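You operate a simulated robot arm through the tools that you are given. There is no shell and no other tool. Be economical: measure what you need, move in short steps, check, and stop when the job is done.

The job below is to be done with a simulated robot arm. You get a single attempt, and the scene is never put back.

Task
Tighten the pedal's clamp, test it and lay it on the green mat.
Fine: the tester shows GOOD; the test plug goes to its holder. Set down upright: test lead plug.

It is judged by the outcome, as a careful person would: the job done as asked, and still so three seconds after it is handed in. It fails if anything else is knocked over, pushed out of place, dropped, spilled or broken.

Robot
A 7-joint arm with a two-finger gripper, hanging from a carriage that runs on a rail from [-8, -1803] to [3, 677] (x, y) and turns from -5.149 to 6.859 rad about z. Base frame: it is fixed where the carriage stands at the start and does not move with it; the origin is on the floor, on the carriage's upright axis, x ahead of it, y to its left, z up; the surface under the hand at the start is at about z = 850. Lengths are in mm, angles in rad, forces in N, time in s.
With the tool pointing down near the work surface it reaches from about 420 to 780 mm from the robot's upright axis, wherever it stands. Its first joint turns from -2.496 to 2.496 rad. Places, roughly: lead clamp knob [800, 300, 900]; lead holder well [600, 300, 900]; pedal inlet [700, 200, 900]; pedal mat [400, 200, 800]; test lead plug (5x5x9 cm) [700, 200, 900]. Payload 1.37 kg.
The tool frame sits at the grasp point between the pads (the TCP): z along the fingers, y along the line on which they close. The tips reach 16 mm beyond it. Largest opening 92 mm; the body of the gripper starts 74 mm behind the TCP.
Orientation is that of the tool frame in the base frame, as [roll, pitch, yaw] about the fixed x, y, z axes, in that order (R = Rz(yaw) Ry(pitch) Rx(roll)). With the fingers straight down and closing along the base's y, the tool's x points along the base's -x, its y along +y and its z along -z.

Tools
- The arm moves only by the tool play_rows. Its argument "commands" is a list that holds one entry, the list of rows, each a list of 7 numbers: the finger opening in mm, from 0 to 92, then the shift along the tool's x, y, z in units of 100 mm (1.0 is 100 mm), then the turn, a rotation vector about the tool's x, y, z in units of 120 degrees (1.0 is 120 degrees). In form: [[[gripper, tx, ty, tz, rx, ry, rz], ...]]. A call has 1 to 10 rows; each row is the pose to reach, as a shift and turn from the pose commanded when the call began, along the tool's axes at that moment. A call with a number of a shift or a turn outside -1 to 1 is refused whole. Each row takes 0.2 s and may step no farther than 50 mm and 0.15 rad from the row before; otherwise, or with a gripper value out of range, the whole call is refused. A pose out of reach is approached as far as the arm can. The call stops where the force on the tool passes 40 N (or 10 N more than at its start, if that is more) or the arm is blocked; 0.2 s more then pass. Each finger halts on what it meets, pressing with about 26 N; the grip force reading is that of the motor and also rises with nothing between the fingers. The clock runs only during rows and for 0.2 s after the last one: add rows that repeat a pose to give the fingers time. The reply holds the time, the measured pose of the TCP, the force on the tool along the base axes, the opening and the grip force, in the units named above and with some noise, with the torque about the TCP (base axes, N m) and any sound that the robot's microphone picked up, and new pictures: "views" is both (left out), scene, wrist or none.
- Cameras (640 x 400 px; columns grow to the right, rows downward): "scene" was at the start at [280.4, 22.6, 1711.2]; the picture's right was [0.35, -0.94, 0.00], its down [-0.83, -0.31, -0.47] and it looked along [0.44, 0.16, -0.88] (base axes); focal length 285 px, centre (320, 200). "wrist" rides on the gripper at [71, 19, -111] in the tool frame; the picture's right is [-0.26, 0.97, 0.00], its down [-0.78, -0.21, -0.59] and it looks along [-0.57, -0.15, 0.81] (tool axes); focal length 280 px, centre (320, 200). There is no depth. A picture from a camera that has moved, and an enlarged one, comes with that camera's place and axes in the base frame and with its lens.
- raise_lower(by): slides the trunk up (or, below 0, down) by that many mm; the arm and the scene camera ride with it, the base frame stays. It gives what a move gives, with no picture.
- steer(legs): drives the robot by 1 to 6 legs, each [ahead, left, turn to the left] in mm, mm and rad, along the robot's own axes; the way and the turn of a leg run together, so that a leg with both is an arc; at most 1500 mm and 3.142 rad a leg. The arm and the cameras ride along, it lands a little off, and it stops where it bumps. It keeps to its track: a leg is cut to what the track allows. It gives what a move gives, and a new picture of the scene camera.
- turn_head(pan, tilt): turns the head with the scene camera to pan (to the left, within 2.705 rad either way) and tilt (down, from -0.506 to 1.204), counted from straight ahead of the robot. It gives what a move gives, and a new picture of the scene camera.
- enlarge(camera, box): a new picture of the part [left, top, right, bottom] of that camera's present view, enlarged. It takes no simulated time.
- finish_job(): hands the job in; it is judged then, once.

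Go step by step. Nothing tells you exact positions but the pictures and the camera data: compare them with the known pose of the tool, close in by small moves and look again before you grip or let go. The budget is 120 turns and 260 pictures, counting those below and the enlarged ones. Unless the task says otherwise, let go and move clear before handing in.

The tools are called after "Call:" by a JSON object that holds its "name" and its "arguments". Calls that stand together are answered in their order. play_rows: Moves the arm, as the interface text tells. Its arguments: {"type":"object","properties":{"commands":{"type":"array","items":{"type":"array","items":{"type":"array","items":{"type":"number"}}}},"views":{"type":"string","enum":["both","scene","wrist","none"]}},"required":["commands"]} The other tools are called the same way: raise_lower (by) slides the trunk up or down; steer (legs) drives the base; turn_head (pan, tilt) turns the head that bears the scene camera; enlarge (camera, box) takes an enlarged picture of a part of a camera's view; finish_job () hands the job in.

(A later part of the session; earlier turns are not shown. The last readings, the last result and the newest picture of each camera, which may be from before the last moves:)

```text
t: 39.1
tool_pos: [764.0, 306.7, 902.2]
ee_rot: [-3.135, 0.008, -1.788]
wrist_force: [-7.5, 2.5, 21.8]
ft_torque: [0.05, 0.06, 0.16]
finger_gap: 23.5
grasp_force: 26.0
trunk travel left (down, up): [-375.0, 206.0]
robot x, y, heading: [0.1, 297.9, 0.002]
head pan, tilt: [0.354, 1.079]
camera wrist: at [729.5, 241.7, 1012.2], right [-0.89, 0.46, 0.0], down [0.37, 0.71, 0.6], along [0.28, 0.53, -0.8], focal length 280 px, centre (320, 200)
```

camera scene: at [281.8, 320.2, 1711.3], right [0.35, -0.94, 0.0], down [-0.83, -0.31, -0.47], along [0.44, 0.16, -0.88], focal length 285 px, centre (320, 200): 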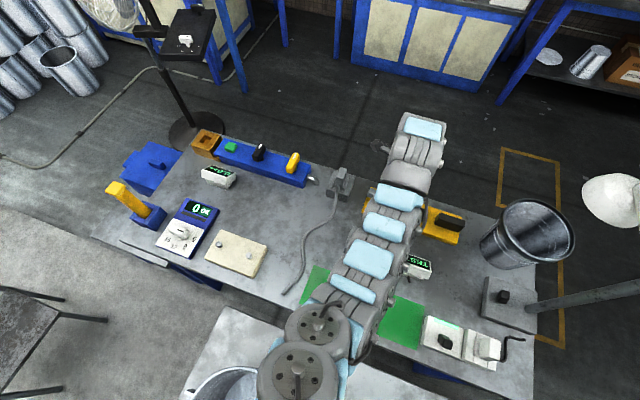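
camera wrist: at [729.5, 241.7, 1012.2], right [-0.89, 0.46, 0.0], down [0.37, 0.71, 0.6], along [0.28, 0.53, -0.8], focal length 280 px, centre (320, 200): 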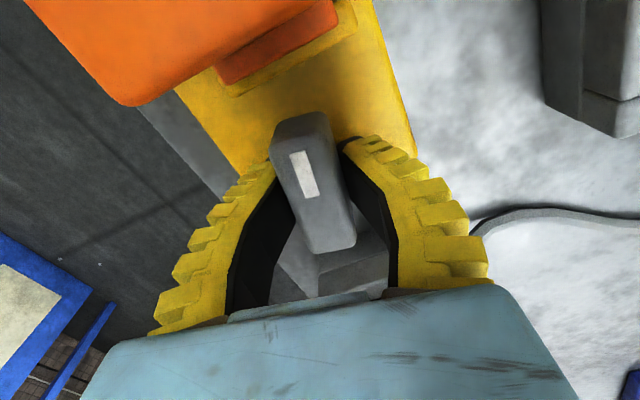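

Pressing with 22 N. I turn clockwise slowly, holding the pressure.

Call:
{"name": "play_rows", "arguments": {"commands": [[[0, 0, 0, 0.015, 0, 0, 0.012], [0, 0, 0, 0.02, 0, 0, 0.024], [0, 0, 0, 0.02, 0, 0, 0.036], [0, 0, 0, 0.02, 0, 0, 0.048], [0, 0, 0, 0.02, 0, 0, 0.06], [0, 0, 0, 0.02, 0, 0, 0.072], [0, 0, 0, 0.02, 0, 0, 0.084], [0, 0, 0, 0.02, 0, 0, 0.096], [0, 0, 0, 0.02, 0, 0, 0.108], [0, 0, 0, 0.02, 0, 0, 0.12]]], "views": "both"}}

```text
t: 41.4
tool_pos: [765.4, 306.4, 900.7]
ee_rot: [-3.137, 0.008, -2.04]
wrist_force: [1.5, -1.0, 11.7]
ft_torque: [-0.08, 0.04, 0.5]
finger_gap: 19.0
grasp_force: 26.0
trunk travel left (down, up): [-375.0, 206.0]
robot x, y, heading: [3.1, 297.3, 0.004]
head pan, tilt: [0.354, 1.079]
camera scene: at [282.5, 320.2, 1711.7], right [0.35, -0.94, 0.0], down [-0.83, -0.31, -0.47], along [0.44, 0.16, -0.88], focal length 285 px, centre (320, 200)
camera wrist: at [715.7, 251.7, 1010.5], right [-0.74, 0.67, 0.0], down [0.54, 0.6, 0.6], along [0.4, 0.44, -0.8], focal length 280 px, centre (320, 200)
```

scene: 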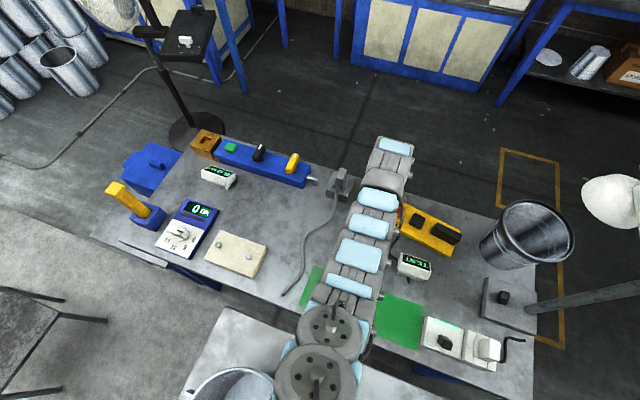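
wrist: 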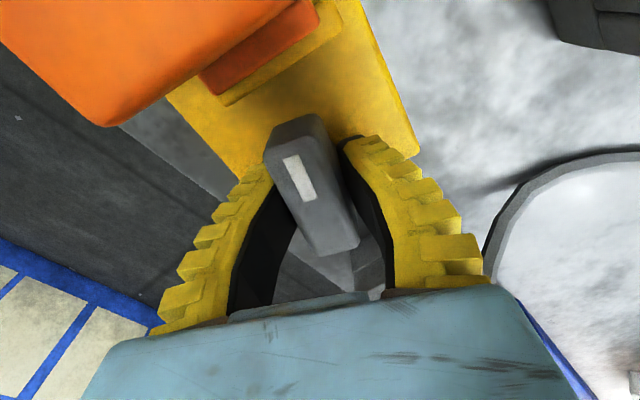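

Under pressure the pedal still swung by about 0.23 rad while the knob stayed about 0.18 rad from its axis. The knob is therefore likely at its stop, which means tight. I let go and try the test with the pedal's black button, watching the tester.

Call:
{"name": "play_rows", "arguments": {"commands": [[[40, 0, 0, 0, 0, 0, 0], [60, 0, 0, 0, 0, 0, 0], [60, 0, 0, -0.4, 0, 0, 0], [60, 0, 0, -0.8, 0, 0, 0], [60, 0, 0, -1.0, 0, 0, 0]]], "views": "wrist"}}

Call:
{"name": "enlarge", "arguments": {"camera": "wrist", "box": [200, 0, 440, 200]}}

Call:
{"name": "enlarge", "arguments": {"camera": "scene", "box": [360, 190, 480, 290]}}

```text
t: 42.5
tool_pos: [764.1, 301.4, 999.8]
ee_rot: [-3.138, 0.005, -2.042]
wrist_force: [1.2, -2.1, 0.0]
ft_torque: [0.21, 0.05, -0.04]
finger_gap: 62.4
grasp_force: 1.7
trunk travel left (down, up): [-375.0, 206.0]
robot x, y, heading: [0.5, 298.3, -0.001]
head pan, tilt: [0.354, 1.079]
camera wrist: at [714.3, 247.8, 1109.8], right [-0.74, 0.67, 0.0], down [0.54, 0.6, 0.59], along [0.4, 0.44, -0.81], focal length 280 px, centre (320, 200)
```

wrist: 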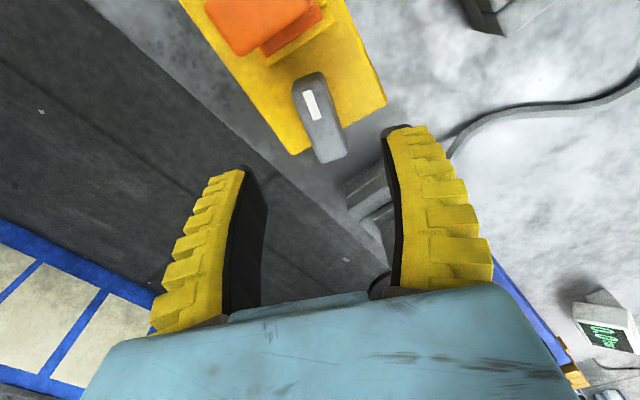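

```text
2.00 times, centred on (320, 100) of wrist
camera zoom: at [714.3, 247.8, 1109.8], right [-0.74, 0.67, 0.0], down [0.54, 0.6, 0.59], along [0.4, 0.44, -0.81], focal length 561 px, centre (320, 400)
```

zoom: 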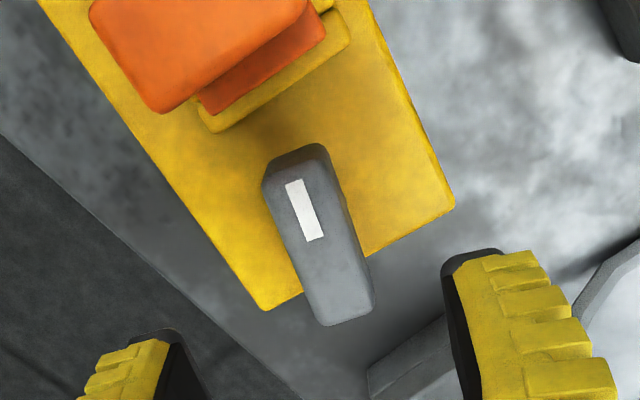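

```text
4.00 times, centred on (420, 240) of scene
camera zoom: at [282.0, 319.5, 1711.3], right [0.35, -0.94, 0.0], down [-0.83, -0.31, -0.47], along [0.44, 0.16, -0.88], focal length 1141 px, centre (-80, 40)
```

zoom: 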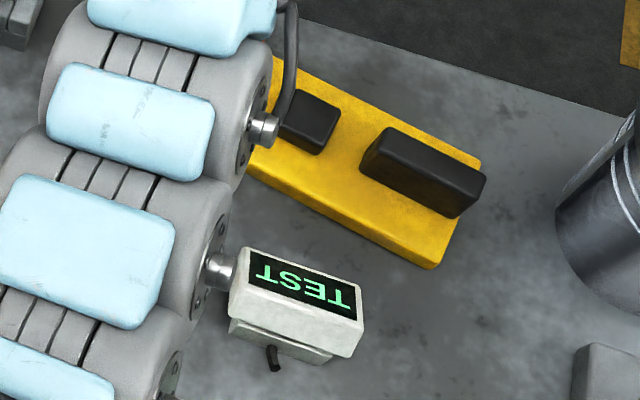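

The tester still shows TEST. I move over to the pedal's black button, about [735, 160], closing the fingers.

Call:
{"name": "play_rows", "arguments": {"commands": [[[30, 0.35, -0.1, 0, 0, 0, 0], [0, 0.7, -0.2, 0, 0, 0, 0], [0, 1.0, -0.25, 0, 0, 0, 0]]], "views": "none"}}

Call:
{"name": "play_rows", "arguments": {"commands": [[[0, 0.2, -0.06, 0, 0, 0, 0], [0, 0.37, -0.12, 0, 0, 0, 0], [0, 0.37, -0.12, 0, 0, 0, 0]]], "views": "both"}}

```text
t: 43.4
tool_pos: [741.1, 205.7, 999.4]
ee_rot: [-3.139, 0.006, -2.037]
wrist_force: [0.2, 0.2, 0.1]
ft_torque: [-0.05, 0.02, -0.01]
finger_gap: 0.0
grasp_force: 26.0
trunk travel left (down, up): [-375.0, 206.0]
robot x, y, heading: [3.1, 297.5, 0.002]
head pan, tilt: [0.354, 1.079]
```

```text
t: 44.1
tool_pos: [734.4, 166.1, 998.8]
ee_rot: [-3.138, 0.007, -2.039]
wrist_force: [-0.5, -0.8, 0.7]
ft_torque: [-0.02, -0.02, -0.03]
finger_gap: 0.1
grasp_force: 25.5
trunk travel left (down, up): [-375.0, 206.0]
robot x, y, heading: [3.5, 298.0, 0.001]
head pan, tilt: [0.354, 1.079]
camera scene: at [281.8, 320.2, 1711.3], right [0.35, -0.94, 0.0], down [-0.83, -0.31, -0.47], along [0.44, 0.16, -0.88], focal length 285 px, centre (320, 200)
camera wrist: at [684.9, 111.7, 1109.6], right [-0.74, 0.67, 0.0], down [0.54, 0.6, 0.59], along [0.4, 0.44, -0.8], focal length 280 px, centre (320, 200)
```

scene: 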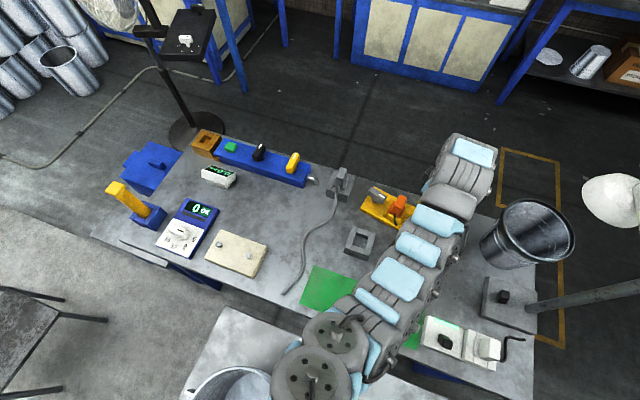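
wrist: 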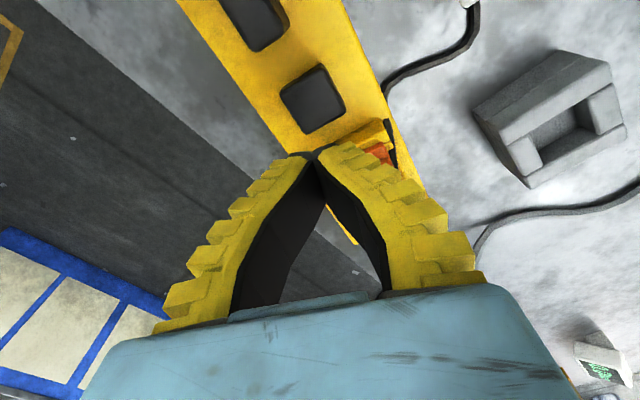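

The button's centre is at about [735, 157]. I go down just above it.

Call:
{"name": "play_rows", "arguments": {"commands": [[[0, 0.08, 0.0, 0.3, 0, 0, 0], [0, 0.08, 0, 0.6, 0, 0, 0], [0, 0.08, 0, 0.8, 0, 0, 0], [0, 0.08, 0, 0.8, 0, 0, 0]]], "views": "wrist"}}

Call:
{"name": "enlarge", "arguments": {"camera": "scene", "box": [330, 170, 450, 270]}}

```text
t: 45.1
tool_pos: [731.4, 160.1, 921.1]
ee_rot: [-3.137, 0.007, -2.039]
wrist_force: [-0.2, -0.2, -0.4]
ft_torque: [0.01, 0.0, 0.02]
finger_gap: 0.0
grasp_force: 26.3
trunk travel left (down, up): [-375.0, 206.0]
robot x, y, heading: [3.1, 298.8, -0.0]
head pan, tilt: [0.354, 1.079]
camera wrist: at [682.2, 105.2, 1030.4], right [-0.74, 0.67, 0.0], down [0.54, 0.6, 0.6], along [0.4, 0.44, -0.8], focal length 280 px, centre (320, 200)
```

wrist: 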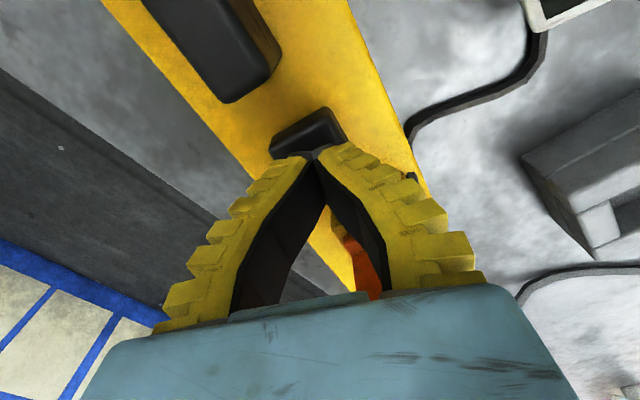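

```text
4.00 times, centred on (390, 220) of scene
camera zoom: at [281.8, 320.2, 1711.3], right [0.35, -0.94, 0.0], down [-0.83, -0.31, -0.47], along [0.44, 0.16, -0.88], focal length 1141 px, centre (40, 120)
```

zoom: 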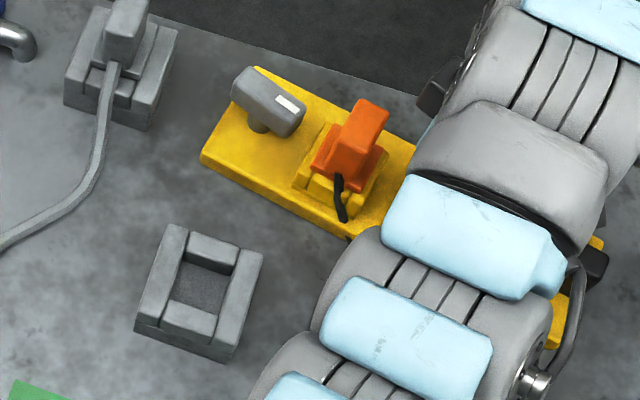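

Near the button, I press down in small steps.

Call:
{"name": "play_rows", "arguments": {"commands": [[[0, 0.03, -0.03, 0.06, 0, 0, 0], [0, 0.03, -0.03, 0.1, 0, 0, 0], [0, 0.03, -0.03, 0.14, 0, 0, 0], [0, 0.03, -0.03, 0.17, 0, 0, 0], [0, 0.03, -0.03, 0.2, 0, 0, 0]]], "views": "scene"}}

```text
t: 46.4
tool_pos: [733.0, 155.1, 898.0]
ee_rot: [-3.138, 0.006, -2.038]
wrist_force: [0.1, -1.1, 3.6]
ft_torque: [-0.05, -0.01, 0.0]
finger_gap: 5.9
grasp_force: 26.2
trunk travel left (down, up): [-375.0, 206.0]
robot x, y, heading: [1.2, 295.0, -0.003]
head pan, tilt: [0.354, 1.079]
heard: click
camera scene: at [281.9, 320.2, 1711.3], right [0.35, -0.94, 0.0], down [-0.83, -0.31, -0.47], along [0.44, 0.16, -0.88], focal length 285 px, centre (320, 200)
```

scene: 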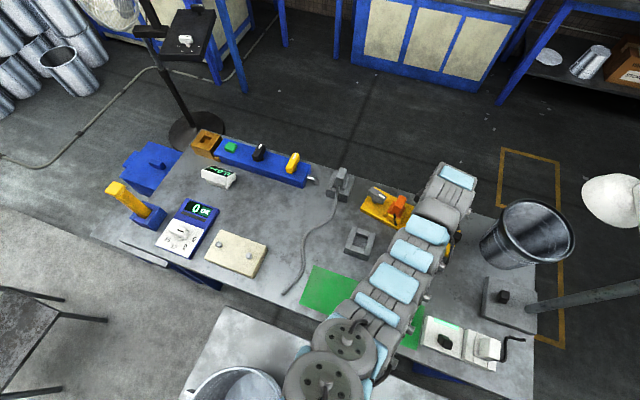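

A click was heard, so the button went down. I lift off and read the tester.

Call:
{"name": "play_rows", "arguments": {"commands": [[[0, 0, 0, -0.3, 0, 0, 0], [0, 0, 0, -0.6, 0, 0, 0], [0, -0.4, 0, -0.95, 0, 0, 0], [0, -0.8, 0, -0.95, 0, 0, 0]]], "views": "both"}}

Call:
{"name": "enlarge", "arguments": {"camera": "scene", "box": [360, 190, 480, 290]}}

```text
refused: row 3 steps farther than a row can; nothing moved
```

```text
4.00 times, centred on (420, 240) of scene
camera zoom: at [281.9, 320.2, 1711.3], right [0.35, -0.94, 0.0], down [-0.83, -0.31, -0.47], along [0.44, 0.16, -0.88], focal length 1141 px, centre (-80, 40)
```

zoom: 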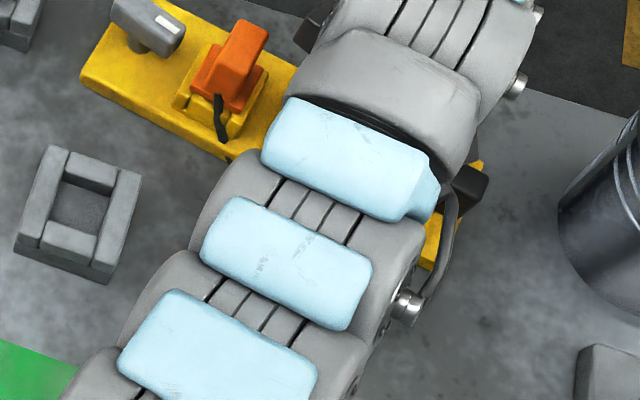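

Call:
{"name": "play_rows", "arguments": {"commands": [[[0, 0, 0, -0.3, 0, 0, 0], [0, 0, 0, -0.6, 0, 0, 0], [0, 0, 0, -0.95, 0, 0, 0], [0, -0.4, 0, -0.98, 0, 0, 0], [0, -0.8, 0, -0.98, 0, 0, 0], [0, -1.0, 0.3, -0.98, 0, 0, 0]]], "views": "scene"}}

Call:
{"name": "enlarge", "arguments": {"camera": "scene", "box": [360, 190, 480, 290]}}

```text
t: 47.8
tool_pos: [749.9, 258.3, 997.9]
ee_rot: [-3.138, 0.005, -2.042]
wrist_force: [0.3, -1.2, 0.1]
ft_torque: [0.03, 0.05, 0.02]
finger_gap: 0.0
grasp_force: 25.6
trunk travel left (down, up): [-375.0, 206.0]
robot x, y, heading: [2.0, 291.7, 0.002]
head pan, tilt: [0.354, 1.079]
camera scene: at [281.9, 319.9, 1711.3], right [0.35, -0.94, 0.0], down [-0.83, -0.31, -0.47], along [0.44, 0.16, -0.88], focal length 285 px, centre (320, 200)
```

scene: 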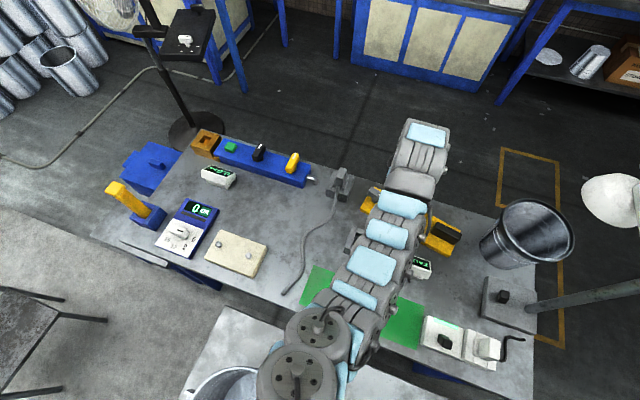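

```text
4.00 times, centred on (420, 240) of scene
camera zoom: at [281.9, 319.9, 1711.3], right [0.35, -0.94, 0.0], down [-0.83, -0.31, -0.47], along [0.44, 0.16, -0.88], focal length 1141 px, centre (-80, 40)
```

zoom: 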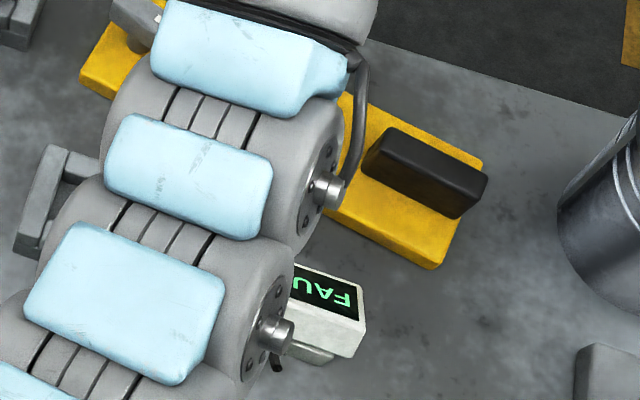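

The tester shows FAULT, so the clamp isn't tight yet. The knob stopped after about 0.2 rad clockwise, so I regrip it and probe how it turns the other way before deciding.

Call:
{"name": "play_rows", "arguments": {"commands": [[[60, -0.25, 0.04, 0, 0, 0, -0.02], [60, -0.5, 0.08, 0, 0, 0, -0.02], [60, -0.5, 0.08, 0.25, 0, 0, -0.02], [60, -0.5, 0.08, 0.5, 0, 0, -0.02], [60, -0.5, 0.08, 0.5, 0, 0, -0.02]]], "views": "none"}}

Call:
{"name": "enlarge", "arguments": {"camera": "wrist", "box": [200, 60, 440, 300]}}

Call:
{"name": "enlarge", "arguments": {"camera": "scene", "box": [360, 190, 480, 290]}}

```text
t: 49.0
tool_pos: [766.2, 307.1, 947.4]
ee_rot: [-3.138, 0.008, -1.997]
wrist_force: [-0.6, 0.1, 0.0]
ft_torque: [0.02, -0.02, -0.02]
finger_gap: 62.5
grasp_force: 1.8
trunk travel left (down, up): [-375.0, 206.0]
robot x, y, heading: [2.1, 295.0, 0.002]
head pan, tilt: [0.354, 1.079]
```

```text
1.67 times, centred on (320, 180) of wrist
camera zoom: at [719.0, 250.3, 1057.7], right [-0.77, 0.64, 0.0], down [0.51, 0.62, 0.59], along [0.38, 0.46, -0.8], focal length 467 px, centre (320, 233)
```

zoom: 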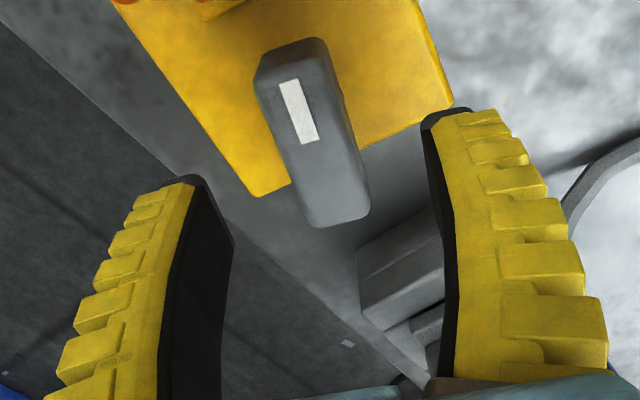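

```text
4.00 times, centred on (420, 240) of scene
camera zoom: at [281.7, 320.2, 1711.2], right [0.35, -0.94, 0.0], down [-0.83, -0.31, -0.47], along [0.44, 0.16, -0.88], focal length 1141 px, centre (-80, 40)
```

zoom: 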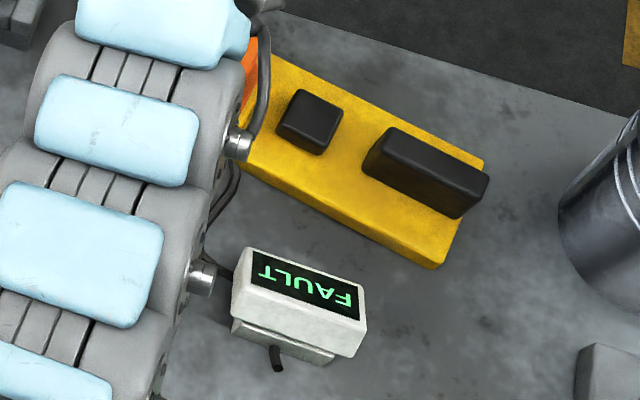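

The tester clearly reads FAULT. I grip the knob again and make a small counter-clockwise probe.

Call:
{"name": "play_rows", "arguments": {"commands": [[[60, 0, 0, 0.2, 0, 0, 0], [60, 0, 0, 0.4, 0, 0, 0], [40, 0, 0, 0.4, 0, 0, 0], [20, 0, 0, 0.4, 0, 0, 0], [0, 0, 0, 0.4, 0, 0, 0], [0, 0, 0, 0.4, 0, 0, 0]]], "views": "none"}}

Call:
{"name": "play_rows", "arguments": {"commands": [[[0, 0, 0, 0, 0, 0, -0.02], [0, 0, 0, 0, 0, 0, -0.04], [0, 0, 0, 0, 0, 0, -0.06], [0, 0, 0, 0, 0, 0, -0.08], [0, 0, 0, 0, 0, 0, -0.1]]], "views": "wrist"}}

Call:
{"name": "enlarge", "arguments": {"camera": "scene", "box": [360, 190, 480, 290]}}

```text
t: 50.4
tool_pos: [767.2, 306.4, 906.4]
ee_rot: [-3.136, 0.006, -1.996]
wrist_force: [-1.4, -0.6, 9.9]
ft_torque: [-0.01, 0.05, 0.33]
finger_gap: 17.5
grasp_force: 25.7
trunk travel left (down, up): [-375.0, 206.0]
robot x, y, heading: [2.5, 292.6, -0.002]
head pan, tilt: [0.354, 1.079]
```

```text
t: 51.5
tool_pos: [766.9, 307.2, 908.0]
ee_rot: [-3.137, 0.006, -1.787]
wrist_force: [-5.2, 0.1, 8.0]
ft_torque: [-0.06, 0.05, -0.03]
finger_gap: 16.5
grasp_force: 26.4
trunk travel left (down, up): [-375.0, 206.0]
robot x, y, heading: [-0.8, 298.1, -0.004]
head pan, tilt: [0.354, 1.079]
camera wrist: at [732.2, 242.1, 1017.6], right [-0.89, 0.46, 0.0], down [0.37, 0.71, 0.59], along [0.28, 0.53, -0.8], focal length 280 px, centre (320, 200)
```

wrist: 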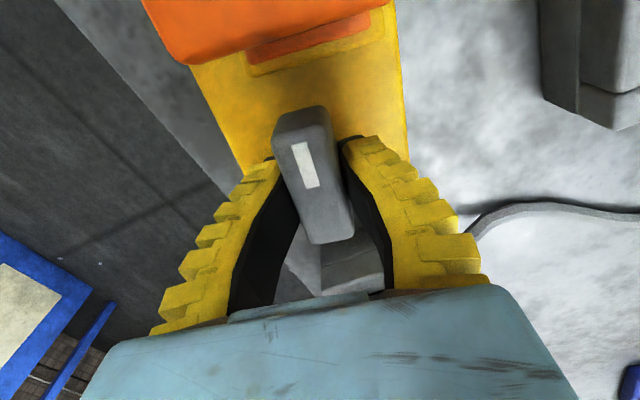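

```text
4.00 times, centred on (420, 240) of scene
camera zoom: at [281.8, 320.4, 1711.3], right [0.35, -0.94, 0.0], down [-0.83, -0.31, -0.47], along [0.44, 0.16, -0.88], focal length 1141 px, centre (-80, 40)
```

zoom: 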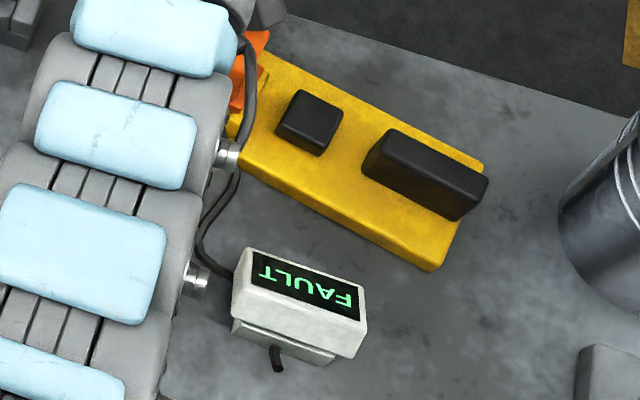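

Counter-clockwise, the knob turns freely (no torque, pedal still). So clockwise was its loose stop and it tightens the other way. I go on counter-clockwise in steps, watching torque and pedal.

Call:
{"name": "play_rows", "arguments": {"commands": [[[0, 0, 0, 0, 0, 0, -0.03], [0, 0, 0, 0, 0, 0, -0.06], [0, 0, 0, 0, 0, 0, -0.09], [0, 0, 0, 0, 0, 0, -0.12], [0, 0, 0, 0, 0, 0, -0.15], [0, 0, 0, 0, 0, 0, -0.18]]], "views": "wrist"}}

Call:
{"name": "enlarge", "arguments": {"camera": "scene", "box": [360, 190, 480, 290]}}

```text
t: 53.0
tool_pos: [766.7, 307.2, 906.7]
ee_rot: [-3.132, 0.004, -1.41]
wrist_force: [-4.5, 1.1, 7.5]
ft_torque: [0.13, 0.1, -0.01]
finger_gap: 16.8
grasp_force: 26.0
trunk travel left (down, up): [-375.0, 206.0]
robot x, y, heading: [0.2, 299.8, 0.004]
head pan, tilt: [0.354, 1.079]
camera wrist: at [758.5, 233.9, 1017.5], right [-0.99, 0.1, -0.01], down [0.08, 0.8, 0.59], along [0.07, 0.59, -0.8], focal length 280 px, centre (320, 200)
```

wrist: 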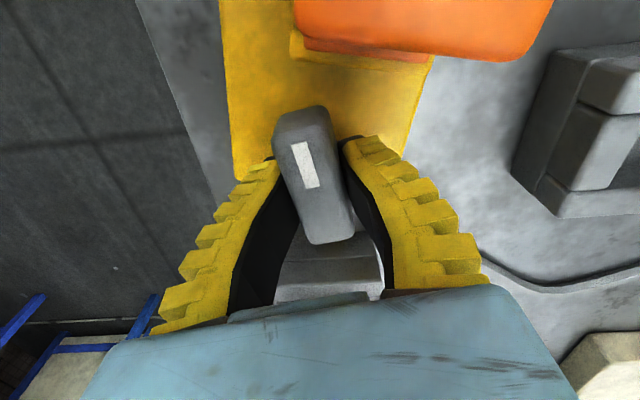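

```text
4.00 times, centred on (420, 240) of scene
camera zoom: at [281.8, 320.3, 1711.3], right [0.35, -0.94, 0.0], down [-0.83, -0.31, -0.47], along [0.44, 0.16, -0.88], focal length 1141 px, centre (-80, 40)
```

zoom: 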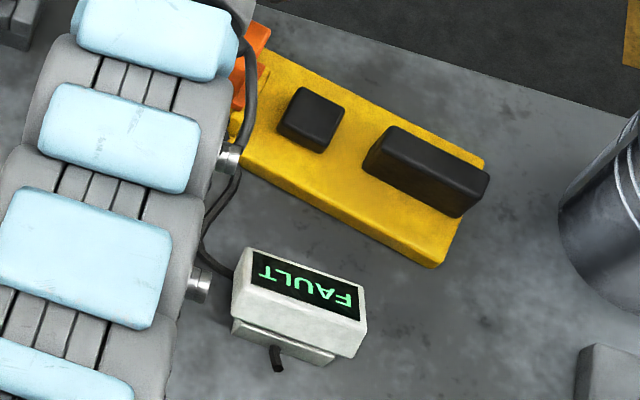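

It's still turning freely with the pedal unmoved. I continue.

Call:
{"name": "play_rows", "arguments": {"commands": [[[0, 0, 0, 0, 0, 0, -0.03], [0, 0, 0, 0, 0, 0, -0.06], [0, 0, 0, 0, 0, 0, -0.09], [0, 0, 0, 0, 0, 0, -0.12], [0, 0, 0, 0, 0, 0, -0.15], [0, 0, 0, 0, 0, 0, -0.18]]], "views": "none"}}

Call:
{"name": "enlarge", "arguments": {"camera": "scene", "box": [360, 190, 480, 290]}}

```text
t: 54.4
tool_pos: [767.3, 306.9, 908.9]
ee_rot: [-3.135, -0.001, -1.035]
wrist_force: [-2.9, -0.8, 7.0]
ft_torque: [-0.06, 0.05, -0.01]
finger_gap: 16.0
grasp_force: 25.9
trunk travel left (down, up): [-375.0, 206.0]
robot x, y, heading: [1.2, 295.5, 0.003]
head pan, tilt: [0.354, 1.079]
```

```text
4.00 times, centred on (420, 240) of scene
camera zoom: at [281.8, 320.2, 1711.3], right [0.35, -0.94, 0.0], down [-0.83, -0.31, -0.47], along [0.44, 0.16, -0.88], focal length 1141 px, centre (-80, 40)
```

zoom: 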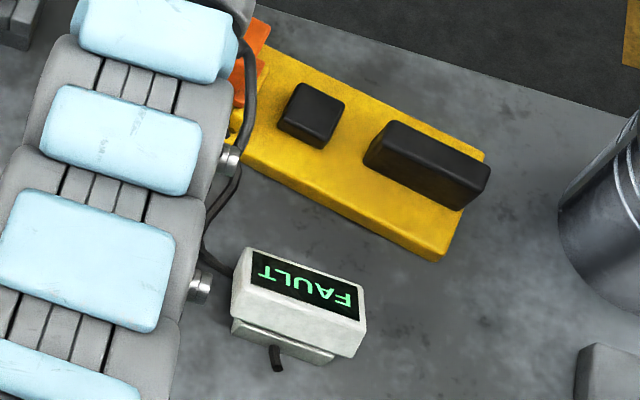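

Call:
{"name": "play_rows", "arguments": {"commands": [[[0, 0, 0, 0, 0, 0, -0.03], [0, 0, 0, 0, 0, 0, -0.06], [0, 0, 0, 0, 0, 0, -0.09], [0, 0, 0, 0, 0, 0, -0.12], [0, 0, 0, 0, 0, 0, -0.15], [0, 0, 0, 0, 0, 0, -0.18]]], "views": "wrist"}}

Call:
{"name": "enlarge", "arguments": {"camera": "scene", "box": [360, 190, 480, 290]}}

```text
t: 55.8
tool_pos: [766.1, 306.9, 907.5]
ee_rot: [-3.134, -0.002, -0.656]
wrist_force: [-1.1, -0.9, 0.5]
ft_torque: [0.18, 0.32, -0.03]
finger_gap: 14.0
grasp_force: 26.5
trunk travel left (down, up): [-375.0, 206.0]
robot x, y, heading: [-3.0, 299.7, -0.001]
head pan, tilt: [0.354, 1.079]
camera wrist: at [809.9, 248.4, 1018.5], right [-0.8, -0.6, -0.01], down [-0.49, 0.64, 0.59], along [-0.35, 0.47, -0.81], focal length 280 px, centre (320, 200)
```

wrist: 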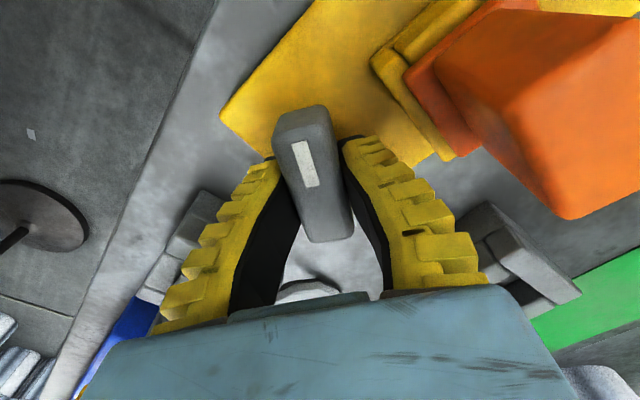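

```text
4.00 times, centred on (420, 240) of scene
camera zoom: at [281.7, 320.2, 1711.2], right [0.35, -0.94, 0.0], down [-0.83, -0.31, -0.47], along [0.44, 0.16, -0.88], focal length 1141 px, centre (-80, 40)
```

zoom: 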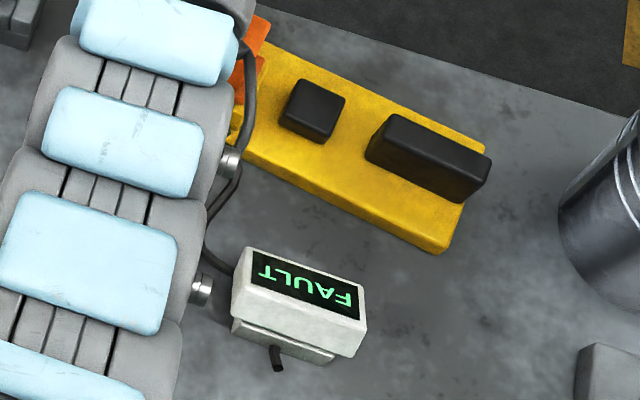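

Still free and nearing a quarter turn from the pedal's axis. I continue until a stop shows in the torque.

Call:
{"name": "play_rows", "arguments": {"commands": [[[0, 0, 0, 0, 0, 0, -0.03], [0, 0, 0, 0, 0, 0, -0.06], [0, 0, 0, 0, 0, 0, -0.09], [0, 0, 0, 0, 0, 0, -0.12], [0, 0, 0, 0, 0, 0, -0.15]]], "views": "wrist"}}

Call:
{"name": "enlarge", "arguments": {"camera": "scene", "box": [360, 190, 480, 290]}}

```text
t: 57.0
tool_pos: [765.6, 307.7, 907.8]
ee_rot: [-3.138, -0.004, -0.343]
wrist_force: [-0.1, -1.8, -1.2]
ft_torque: [0.07, 0.19, -0.01]
finger_gap: 13.7
grasp_force: 26.2
trunk travel left (down, up): [-375.0, 206.0]
robot x, y, heading: [-1.6, 300.0, 0.003]
head pan, tilt: [0.354, 1.079]
camera wrist: at [825.6, 265.2, 1018.7], right [-0.57, -0.82, -0.01], down [-0.67, 0.46, 0.59], along [-0.48, 0.34, -0.81], focal length 280 px, centre (320, 200)
```

wrist: 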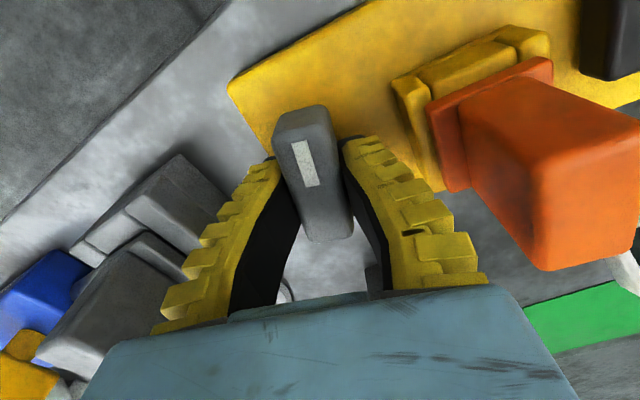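

```text
4.00 times, centred on (420, 240) of scene
camera zoom: at [281.6, 320.2, 1711.1], right [0.35, -0.94, 0.0], down [-0.83, -0.31, -0.47], along [0.44, 0.16, -0.88], focal length 1141 px, centre (-80, 40)
```

zoom: 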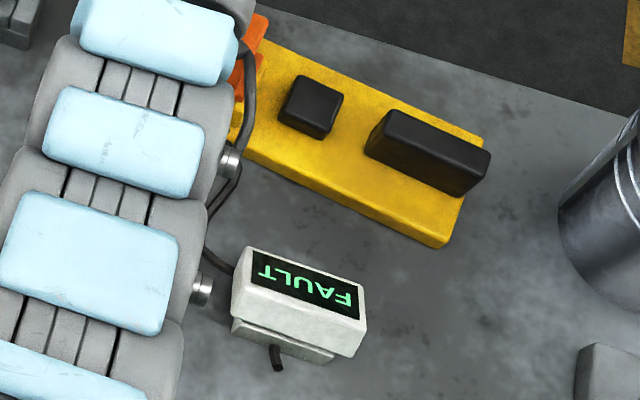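

Call:
{"name": "play_rows", "arguments": {"commands": [[[0, 0, 0, 0, 0, 0, -0.03], [0, 0, 0, 0, 0, 0, -0.06], [0, 0, 0, 0, 0, 0, -0.09], [0, 0, 0, 0, 0, 0, -0.12], [0, 0, 0, 0, 0, 0, -0.15], [0, 0, 0, 0, 0, 0, -0.18]]], "views": "wrist"}}

Call:
{"name": "enlarge", "arguments": {"camera": "scene", "box": [360, 190, 480, 290]}}

```text
t: 58.4
tool_pos: [767.4, 307.1, 908.9]
ee_rot: [-3.138, -0.005, 0.036]
wrist_force: [1.2, 0.8, -3.0]
ft_torque: [-0.15, 0.18, 0.05]
finger_gap: 13.7
grasp_force: 26.0
out of reach, approached as far as the arm can: row 4
trunk travel left (down, up): [-375.0, 206.0]
robot x, y, heading: [-0.9, 298.4, 0.002]
head pan, tilt: [0.354, 1.079]
camera wrist: at [838.4, 291.0, 1019.1], right [-0.23, -0.97, -0.01], down [-0.79, 0.18, 0.58], along [-0.57, 0.14, -0.81], focal length 280 px, centre (320, 200)
```

wrist: 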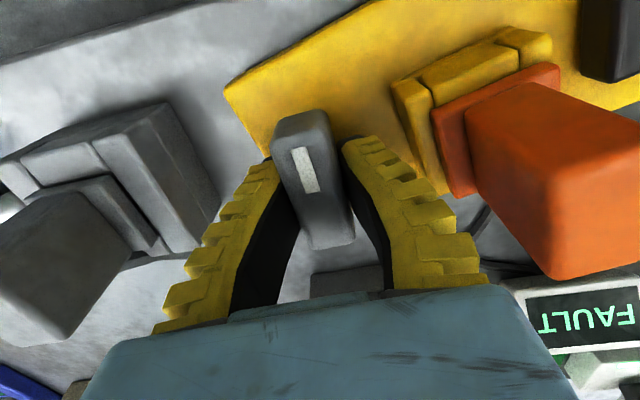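

```text
4.00 times, centred on (420, 240) of scene
camera zoom: at [282.3, 320.5, 1711.4], right [0.35, -0.94, 0.0], down [-0.83, -0.31, -0.47], along [0.44, 0.16, -0.88], focal length 1141 px, centre (-80, 40)
```

zoom: 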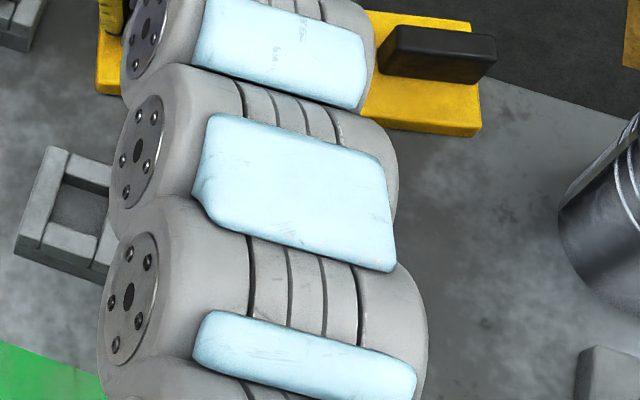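

The knob has now reached a counter-clockwise stop (the last part of the turn swung the pedal), about a quarter turn from its start. The pedal's far end now overhangs the bench's back edge, so I release the knob carefully, rise and look before pulling the pedal back.

Call:
{"name": "play_rows", "arguments": {"commands": [[[30, 0, 0, 0, 0, 0, 0], [60, 0, 0, 0, 0, 0, 0], [60, 0, 0, -0.4, 0, 0, 0], [60, 0, 0, -0.8, 0, 0, 0], [60, 0, 0, -1.0, 0, 0, 0]]], "views": "both"}}

```text
t: 59.5
tool_pos: [765.1, 307.8, 1008.2]
ee_rot: [-3.137, -0.006, 0.033]
wrist_force: [0.6, -0.5, -0.6]
ft_torque: [0.02, -0.03, -0.02]
finger_gap: 62.5
grasp_force: 1.9
trunk travel left (down, up): [-375.0, 206.0]
robot x, y, heading: [1.1, 297.3, 0.002]
head pan, tilt: [0.354, 1.079]
camera scene: at [281.8, 320.2, 1711.3], right [0.35, -0.94, 0.0], down [-0.83, -0.31, -0.47], along [0.44, 0.16, -0.88], focal length 285 px, centre (320, 200)
camera wrist: at [836.1, 291.0, 1119.4], right [-0.23, -0.97, -0.01], down [-0.79, 0.18, 0.59], along [-0.57, 0.14, -0.81], focal length 280 px, centre (320, 200)
```

scene: 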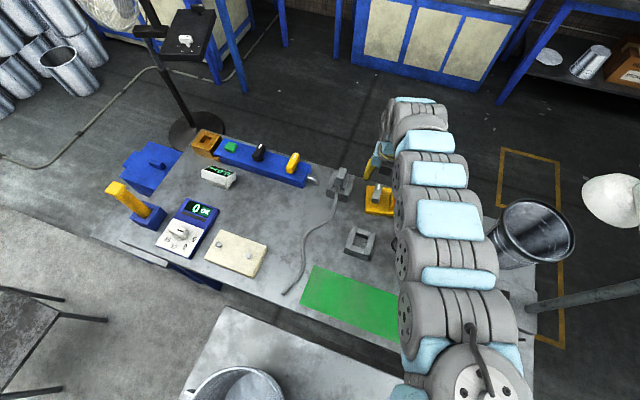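
wrist: 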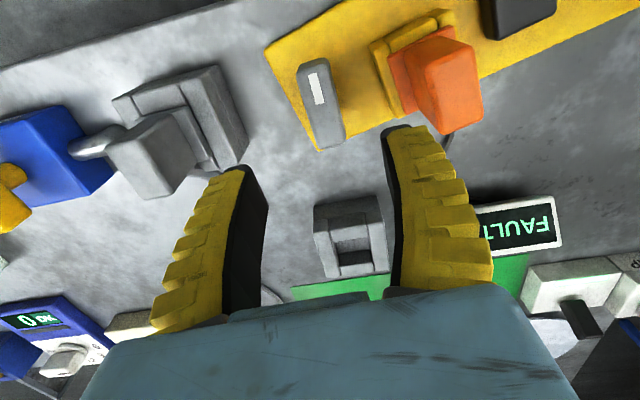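

Call:
{"name": "enlarge", "arguments": {"camera": "wrist", "box": [250, 0, 570, 200]}}

```text
2.00 times, centred on (410, 100) of wrist
camera zoom: at [836.1, 291.0, 1119.4], right [-0.23, -0.97, -0.01], down [-0.79, 0.18, 0.59], along [-0.57, 0.14, -0.81], focal length 561 px, centre (140, 400)
```

zoom: 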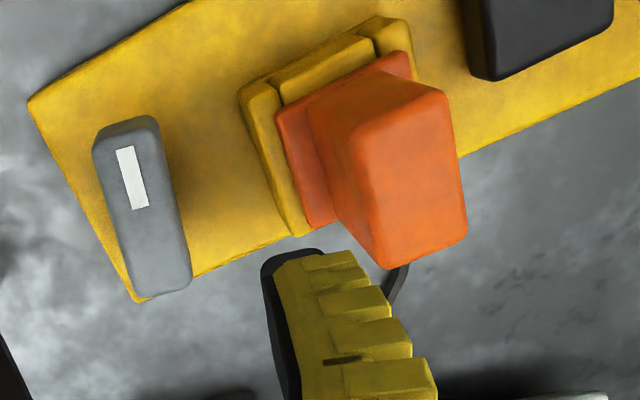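

The knob now stands across the pedal (about 1.4 rad counter-clockwise), and the plug's top centre is about [774, 225, 950], turned about 0.18 rad. I turn the hand back to its natural orientation at this safe height, to grip the plug's body and shift the pedal fully back onto the bench.

Call:
{"name": "play_rows", "arguments": {"commands": [[[62, 0, 0, 0, 0, 0, 0.071], [62, 0, 0, 0, 0, 0, 0.142], [62, 0, 0, 0, 0, 0, 0.213], [62, 0, 0, 0, 0, 0, 0.284], [62, 0, 0, 0, 0, 0, 0.355], [62, 0, 0, 0, 0, 0, 0.426], [62, 0, 0, 0, 0, 0, 0.497], [62, 0, 0, 0, 0, 0, 0.568], [62, 0, 0, 0, 0, 0, 0.639], [62, 0, 0, 0, 0, 0, 0.71]]], "views": "none"}}

Call:
{"name": "play_rows", "arguments": {"commands": [[[62, 0, 0, 0, 0, 0, 0.071], [62, 0, 0, 0, 0, 0, 0.142], [62, 0, 0, 0, 0, 0, 0.213], [62, 0, 0, 0, 0, 0, 0.284], [62, 0, 0, 0, 0, 0, 0.355], [62, 0, 0, 0, 0, 0, 0.426], [62, 0, 0, 0, 0, 0, 0.497], [62, 0, 0, 0, 0, 0, 0.568], [62, 0, 0, 0, 0, 0, 0.639], [62, 0, 0, 0, 0, 0, 0.71]]], "views": "both"}}

```text
t: 61.8
tool_pos: [765.3, 306.8, 1007.5]
ee_rot: [-3.136, 0.004, -1.454]
wrist_force: [0.2, 0.1, 0.4]
ft_torque: [0.0, 0.0, -0.01]
finger_gap: 64.4
grasp_force: 2.0
trunk travel left (down, up): [-375.0, 206.0]
robot x, y, heading: [-2.6, 296.1, -0.001]
head pan, tilt: [0.354, 1.079]
```

```text
t: 64.0
tool_pos: [765.9, 306.0, 1007.7]
ee_rot: [3.137, 0.007, -2.942]
wrist_force: [-0.8, 0.3, -0.7]
ft_torque: [-0.01, -0.02, -0.03]
finger_gap: 64.3
grasp_force: 1.7
trunk travel left (down, up): [-375.0, 206.0]
robot x, y, heading: [-1.3, 298.3, 0.003]
head pan, tilt: [0.354, 1.079]
camera scene: at [281.8, 320.1, 1711.2], right [0.35, -0.94, 0.0], down [-0.83, -0.31, -0.47], along [0.44, 0.16, -0.88], focal length 285 px, centre (320, 200)
camera wrist: at [691.8, 311.3, 1117.3], right [0.07, 1.0, 0.01], down [0.8, -0.06, 0.59], along [0.59, -0.04, -0.8], focal length 280 px, centre (320, 200)
```

scene: 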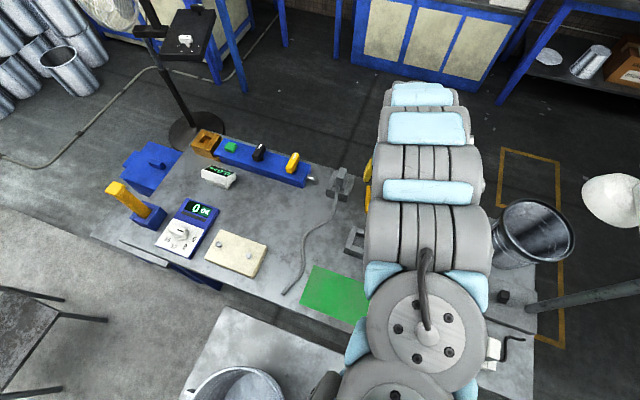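
wrist: 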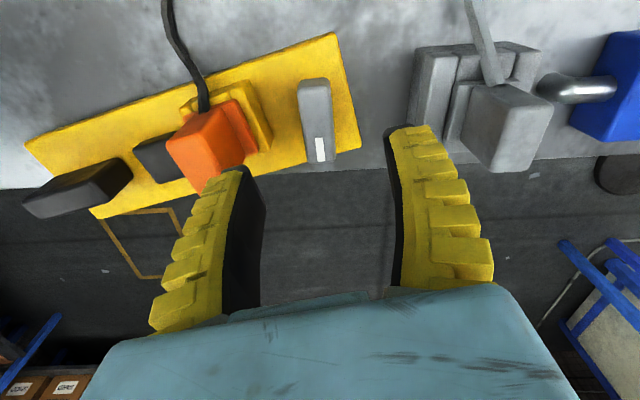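

The hand is back to its natural orientation. The plug's top is about [773, 228], so I move above it.

Call:
{"name": "play_rows", "arguments": {"commands": [[[62, 0.03, -0.3, 0, 0, 0, 0], [62, 0.06, -0.6, 0, 0, 0, 0], [62, 0.086, -0.78, 0, 0, 0, 0], [62, 0.086, -0.78, 0, 0, 0, 0]]], "views": "wrist"}}

```text
t: 65.0
tool_pos: [773.3, 228.4, 1007.0]
ee_rot: [3.138, 0.006, -2.938]
wrist_force: [-0.5, 0.7, 0.3]
ft_torque: [0.01, 0.03, 0.0]
finger_gap: 64.2
grasp_force: 2.3
trunk travel left (down, up): [-375.0, 206.0]
robot x, y, heading: [-0.3, 296.7, 0.0]
head pan, tilt: [0.354, 1.079]
camera wrist: at [699.4, 232.0, 1117.7], right [0.06, 1.0, 0.0], down [0.8, -0.05, 0.59], along [0.59, -0.03, -0.8], focal length 280 px, centre (320, 200)
```

wrist: 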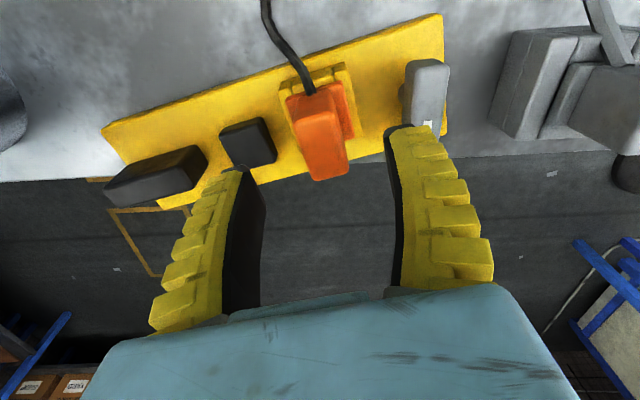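

The plug's centre is [776, 231]. I go down around it and close.

Call:
{"name": "play_rows", "arguments": {"commands": [[[62, -0.035, 0.02, 0.25, 0, 0, 0], [62, -0.035, 0.02, 0.5, 0, 0, 0], [62, -0.035, 0.02, 0.75, 0, 0, 0], [62, -0.035, 0.02, 0.75, 0, 0, 0]]], "views": "wrist"}}

```text
t: 66.0
tool_pos: [777.0, 230.5, 931.5]
ee_rot: [3.138, 0.006, -2.941]
wrist_force: [0.2, 0.8, 0.5]
ft_torque: [0.01, -0.03, 0.04]
finger_gap: 64.5
grasp_force: 1.5
trunk travel left (down, up): [-375.0, 206.0]
robot x, y, heading: [0.1, 297.7, 0.001]
head pan, tilt: [0.354, 1.079]
camera wrist: at [703.4, 235.0, 1041.8], right [0.06, 1.0, 0.0], down [0.8, -0.05, 0.59], along [0.59, -0.03, -0.81], focal length 280 px, centre (320, 200)
```

wrist: 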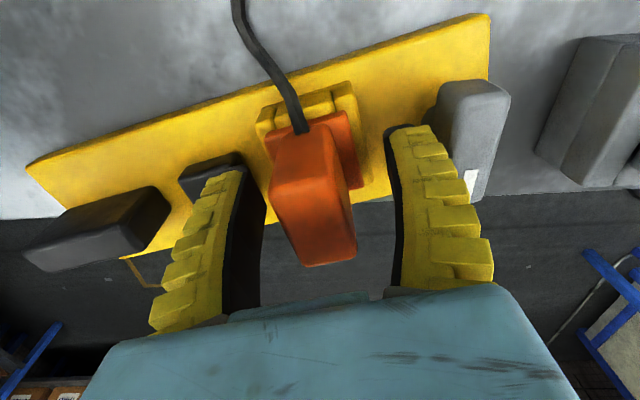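

Call:
{"name": "play_rows", "arguments": {"commands": [[[50, 0, -0.03, 0, 0, 0, 0], [40, 0, -0.03, 0, 0, 0, 0], [25, 0, -0.03, 0, 0, 0, 0], [10, 0, -0.03, 0, 0, 0, 0], [0, 0, -0.03, 0, 0, 0, 0], [0, 0, -0.03, 0, 0, 0, 0]]], "views": "wrist"}}

```text
t: 67.3
tool_pos: [777.9, 227.6, 933.0]
ee_rot: [3.138, 0.007, -2.938]
wrist_force: [-6.1, 2.5, 14.4]
ft_torque: [0.02, 0.27, 0.03]
finger_gap: 20.5
grasp_force: 25.9
trunk travel left (down, up): [-375.0, 206.0]
robot x, y, heading: [2.8, 299.6, 0.001]
head pan, tilt: [0.354, 1.079]
camera wrist: at [704.5, 232.5, 1042.5], right [0.06, 1.0, 0.01], down [0.8, -0.05, 0.59], along [0.59, -0.03, -0.8], focal length 280 px, centre (320, 200)
```

wrist: 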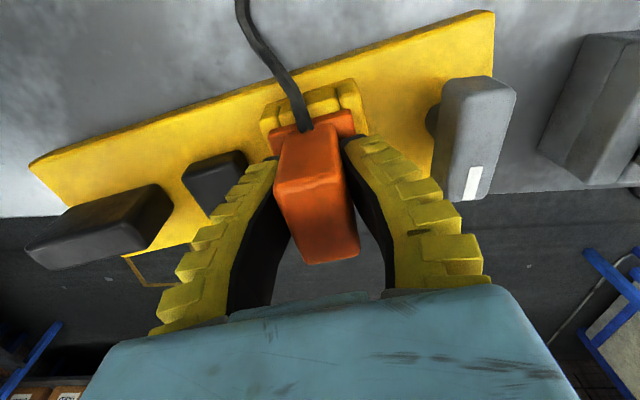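

I slide the pedal back toward me 40 mm, turning it in line.

Call:
{"name": "play_rows", "arguments": {"commands": [[[0, 0.06, 0.02, 0, 0, 0, 0.015], [0, 0.12, 0.04, 0, 0, 0, 0.03], [0, 0.18, 0.06, 0, 0, 0, 0.045], [0, 0.25, 0.08, 0, 0, 0, 0.06], [0, 0.32, 0.1, 0, 0, 0, 0.075], [0, 0.39, 0.11, 0, 0, 0, 0.09], [0, 0.39, 0.11, 0, 0, 0, 0.09]]], "views": "wrist"}}

```text
t: 69.0
tool_pos: [737.5, 231.4, 932.3]
ee_rot: [3.138, 0.007, -3.13]
wrist_force: [3.6, 0.5, 3.7]
ft_torque: [-0.09, -0.13, 0.09]
finger_gap: 17.9
grasp_force: 26.1
trunk travel left (down, up): [-375.0, 206.0]
robot x, y, heading: [0.3, 298.8, -0.002]
head pan, tilt: [0.354, 1.079]
camera wrist: at [665.6, 249.6, 1043.4], right [0.25, 0.97, 0.01], down [0.78, -0.2, 0.59], along [0.58, -0.14, -0.8], focal length 280 px, centre (320, 200)
```

wrist: 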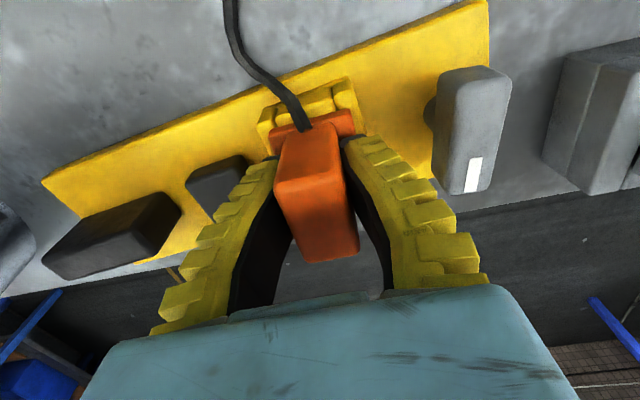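

The pedal is fully on the bench. I release the plug, rise and go to the button to test again.

Call:
{"name": "play_rows", "arguments": {"commands": [[[40, 0, 0, 0, 0, 0, 0], [62, 0, 0, 0, 0, 0, 0], [62, 0, 0, -0.4, 0, 0, 0], [62, 0, 0, -0.75, 0, 0, 0], [30, 0, -0.4, -0.75, 0, 0, 0], [0, 0, -0.75, -0.75, 0, 0, 0], [0, 0, -0.75, -0.75, 0, 0, 0]]], "views": "both"}}

```text
t: 70.5
tool_pos: [737.7, 158.4, 1007.9]
ee_rot: [3.136, 0.004, -3.13]
wrist_force: [-0.3, 0.2, -0.1]
ft_torque: [0.05, 0.02, -0.01]
finger_gap: 0.0
grasp_force: 25.9
out of reach, approached as far as the arm can: row 4
trunk travel left (down, up): [-375.0, 206.0]
robot x, y, heading: [1.1, 294.8, -0.001]
head pan, tilt: [0.354, 1.079]
camera scene: at [281.8, 320.2, 1711.2], right [0.35, -0.94, 0.0], down [-0.83, -0.31, -0.47], along [0.44, 0.16, -0.88], focal length 285 px, centre (320, 200)
camera wrist: at [666.7, 176.1, 1118.6], right [0.25, 0.97, 0.01], down [0.78, -0.2, 0.59], along [0.57, -0.14, -0.81], focal length 280 px, centre (320, 200)
```

scene: 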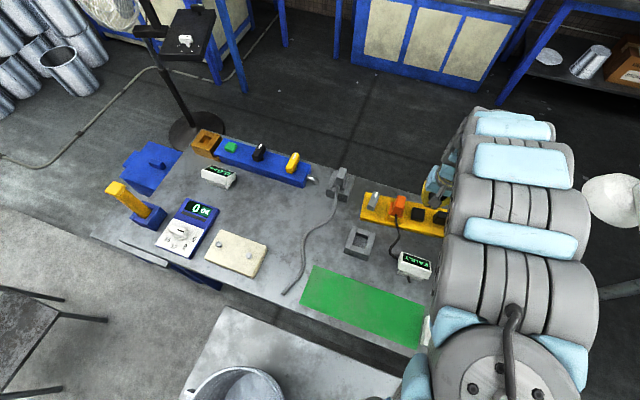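
wrist: 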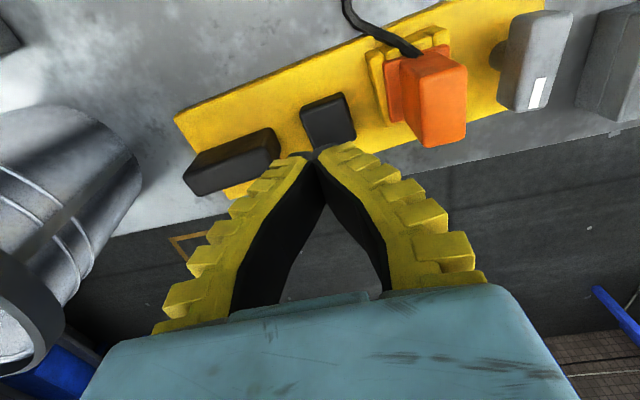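

The button's centre is about [751, 162]. I go down and press it.

Call:
{"name": "play_rows", "arguments": {"commands": [[[0, -0.13, 0.04, 0.3, 0, 0, 0], [0, -0.13, 0.04, 0.6, 0, 0, 0], [0, -0.13, 0.04, 0.85, 0, 0, 0], [0, -0.13, 0.04, 0.85, 0, 0, 0]]], "views": "wrist"}}

```text
t: 71.5
tool_pos: [750.8, 161.2, 920.2]
ee_rot: [3.137, 0.006, -3.129]
wrist_force: [0.1, 0.9, -0.5]
ft_torque: [0.01, -0.01, -0.02]
finger_gap: 0.0
grasp_force: 25.9
trunk travel left (down, up): [-375.0, 206.0]
robot x, y, heading: [2.1, 303.2, -0.004]
head pan, tilt: [0.354, 1.079]
camera wrist: at [679.2, 179.6, 1031.7], right [0.25, 0.97, 0.01], down [0.78, -0.2, 0.59], along [0.57, -0.14, -0.81], focal length 280 px, centre (320, 200)
```

wrist: 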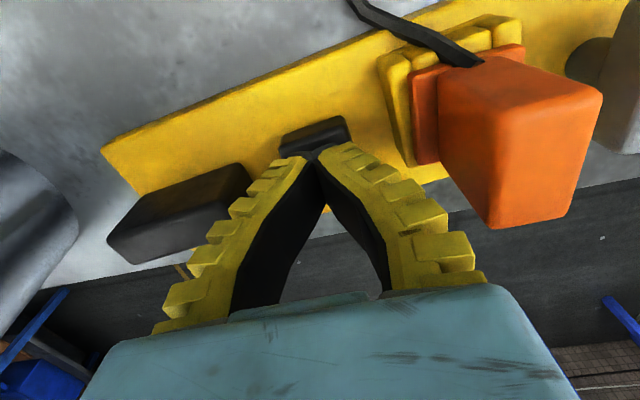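

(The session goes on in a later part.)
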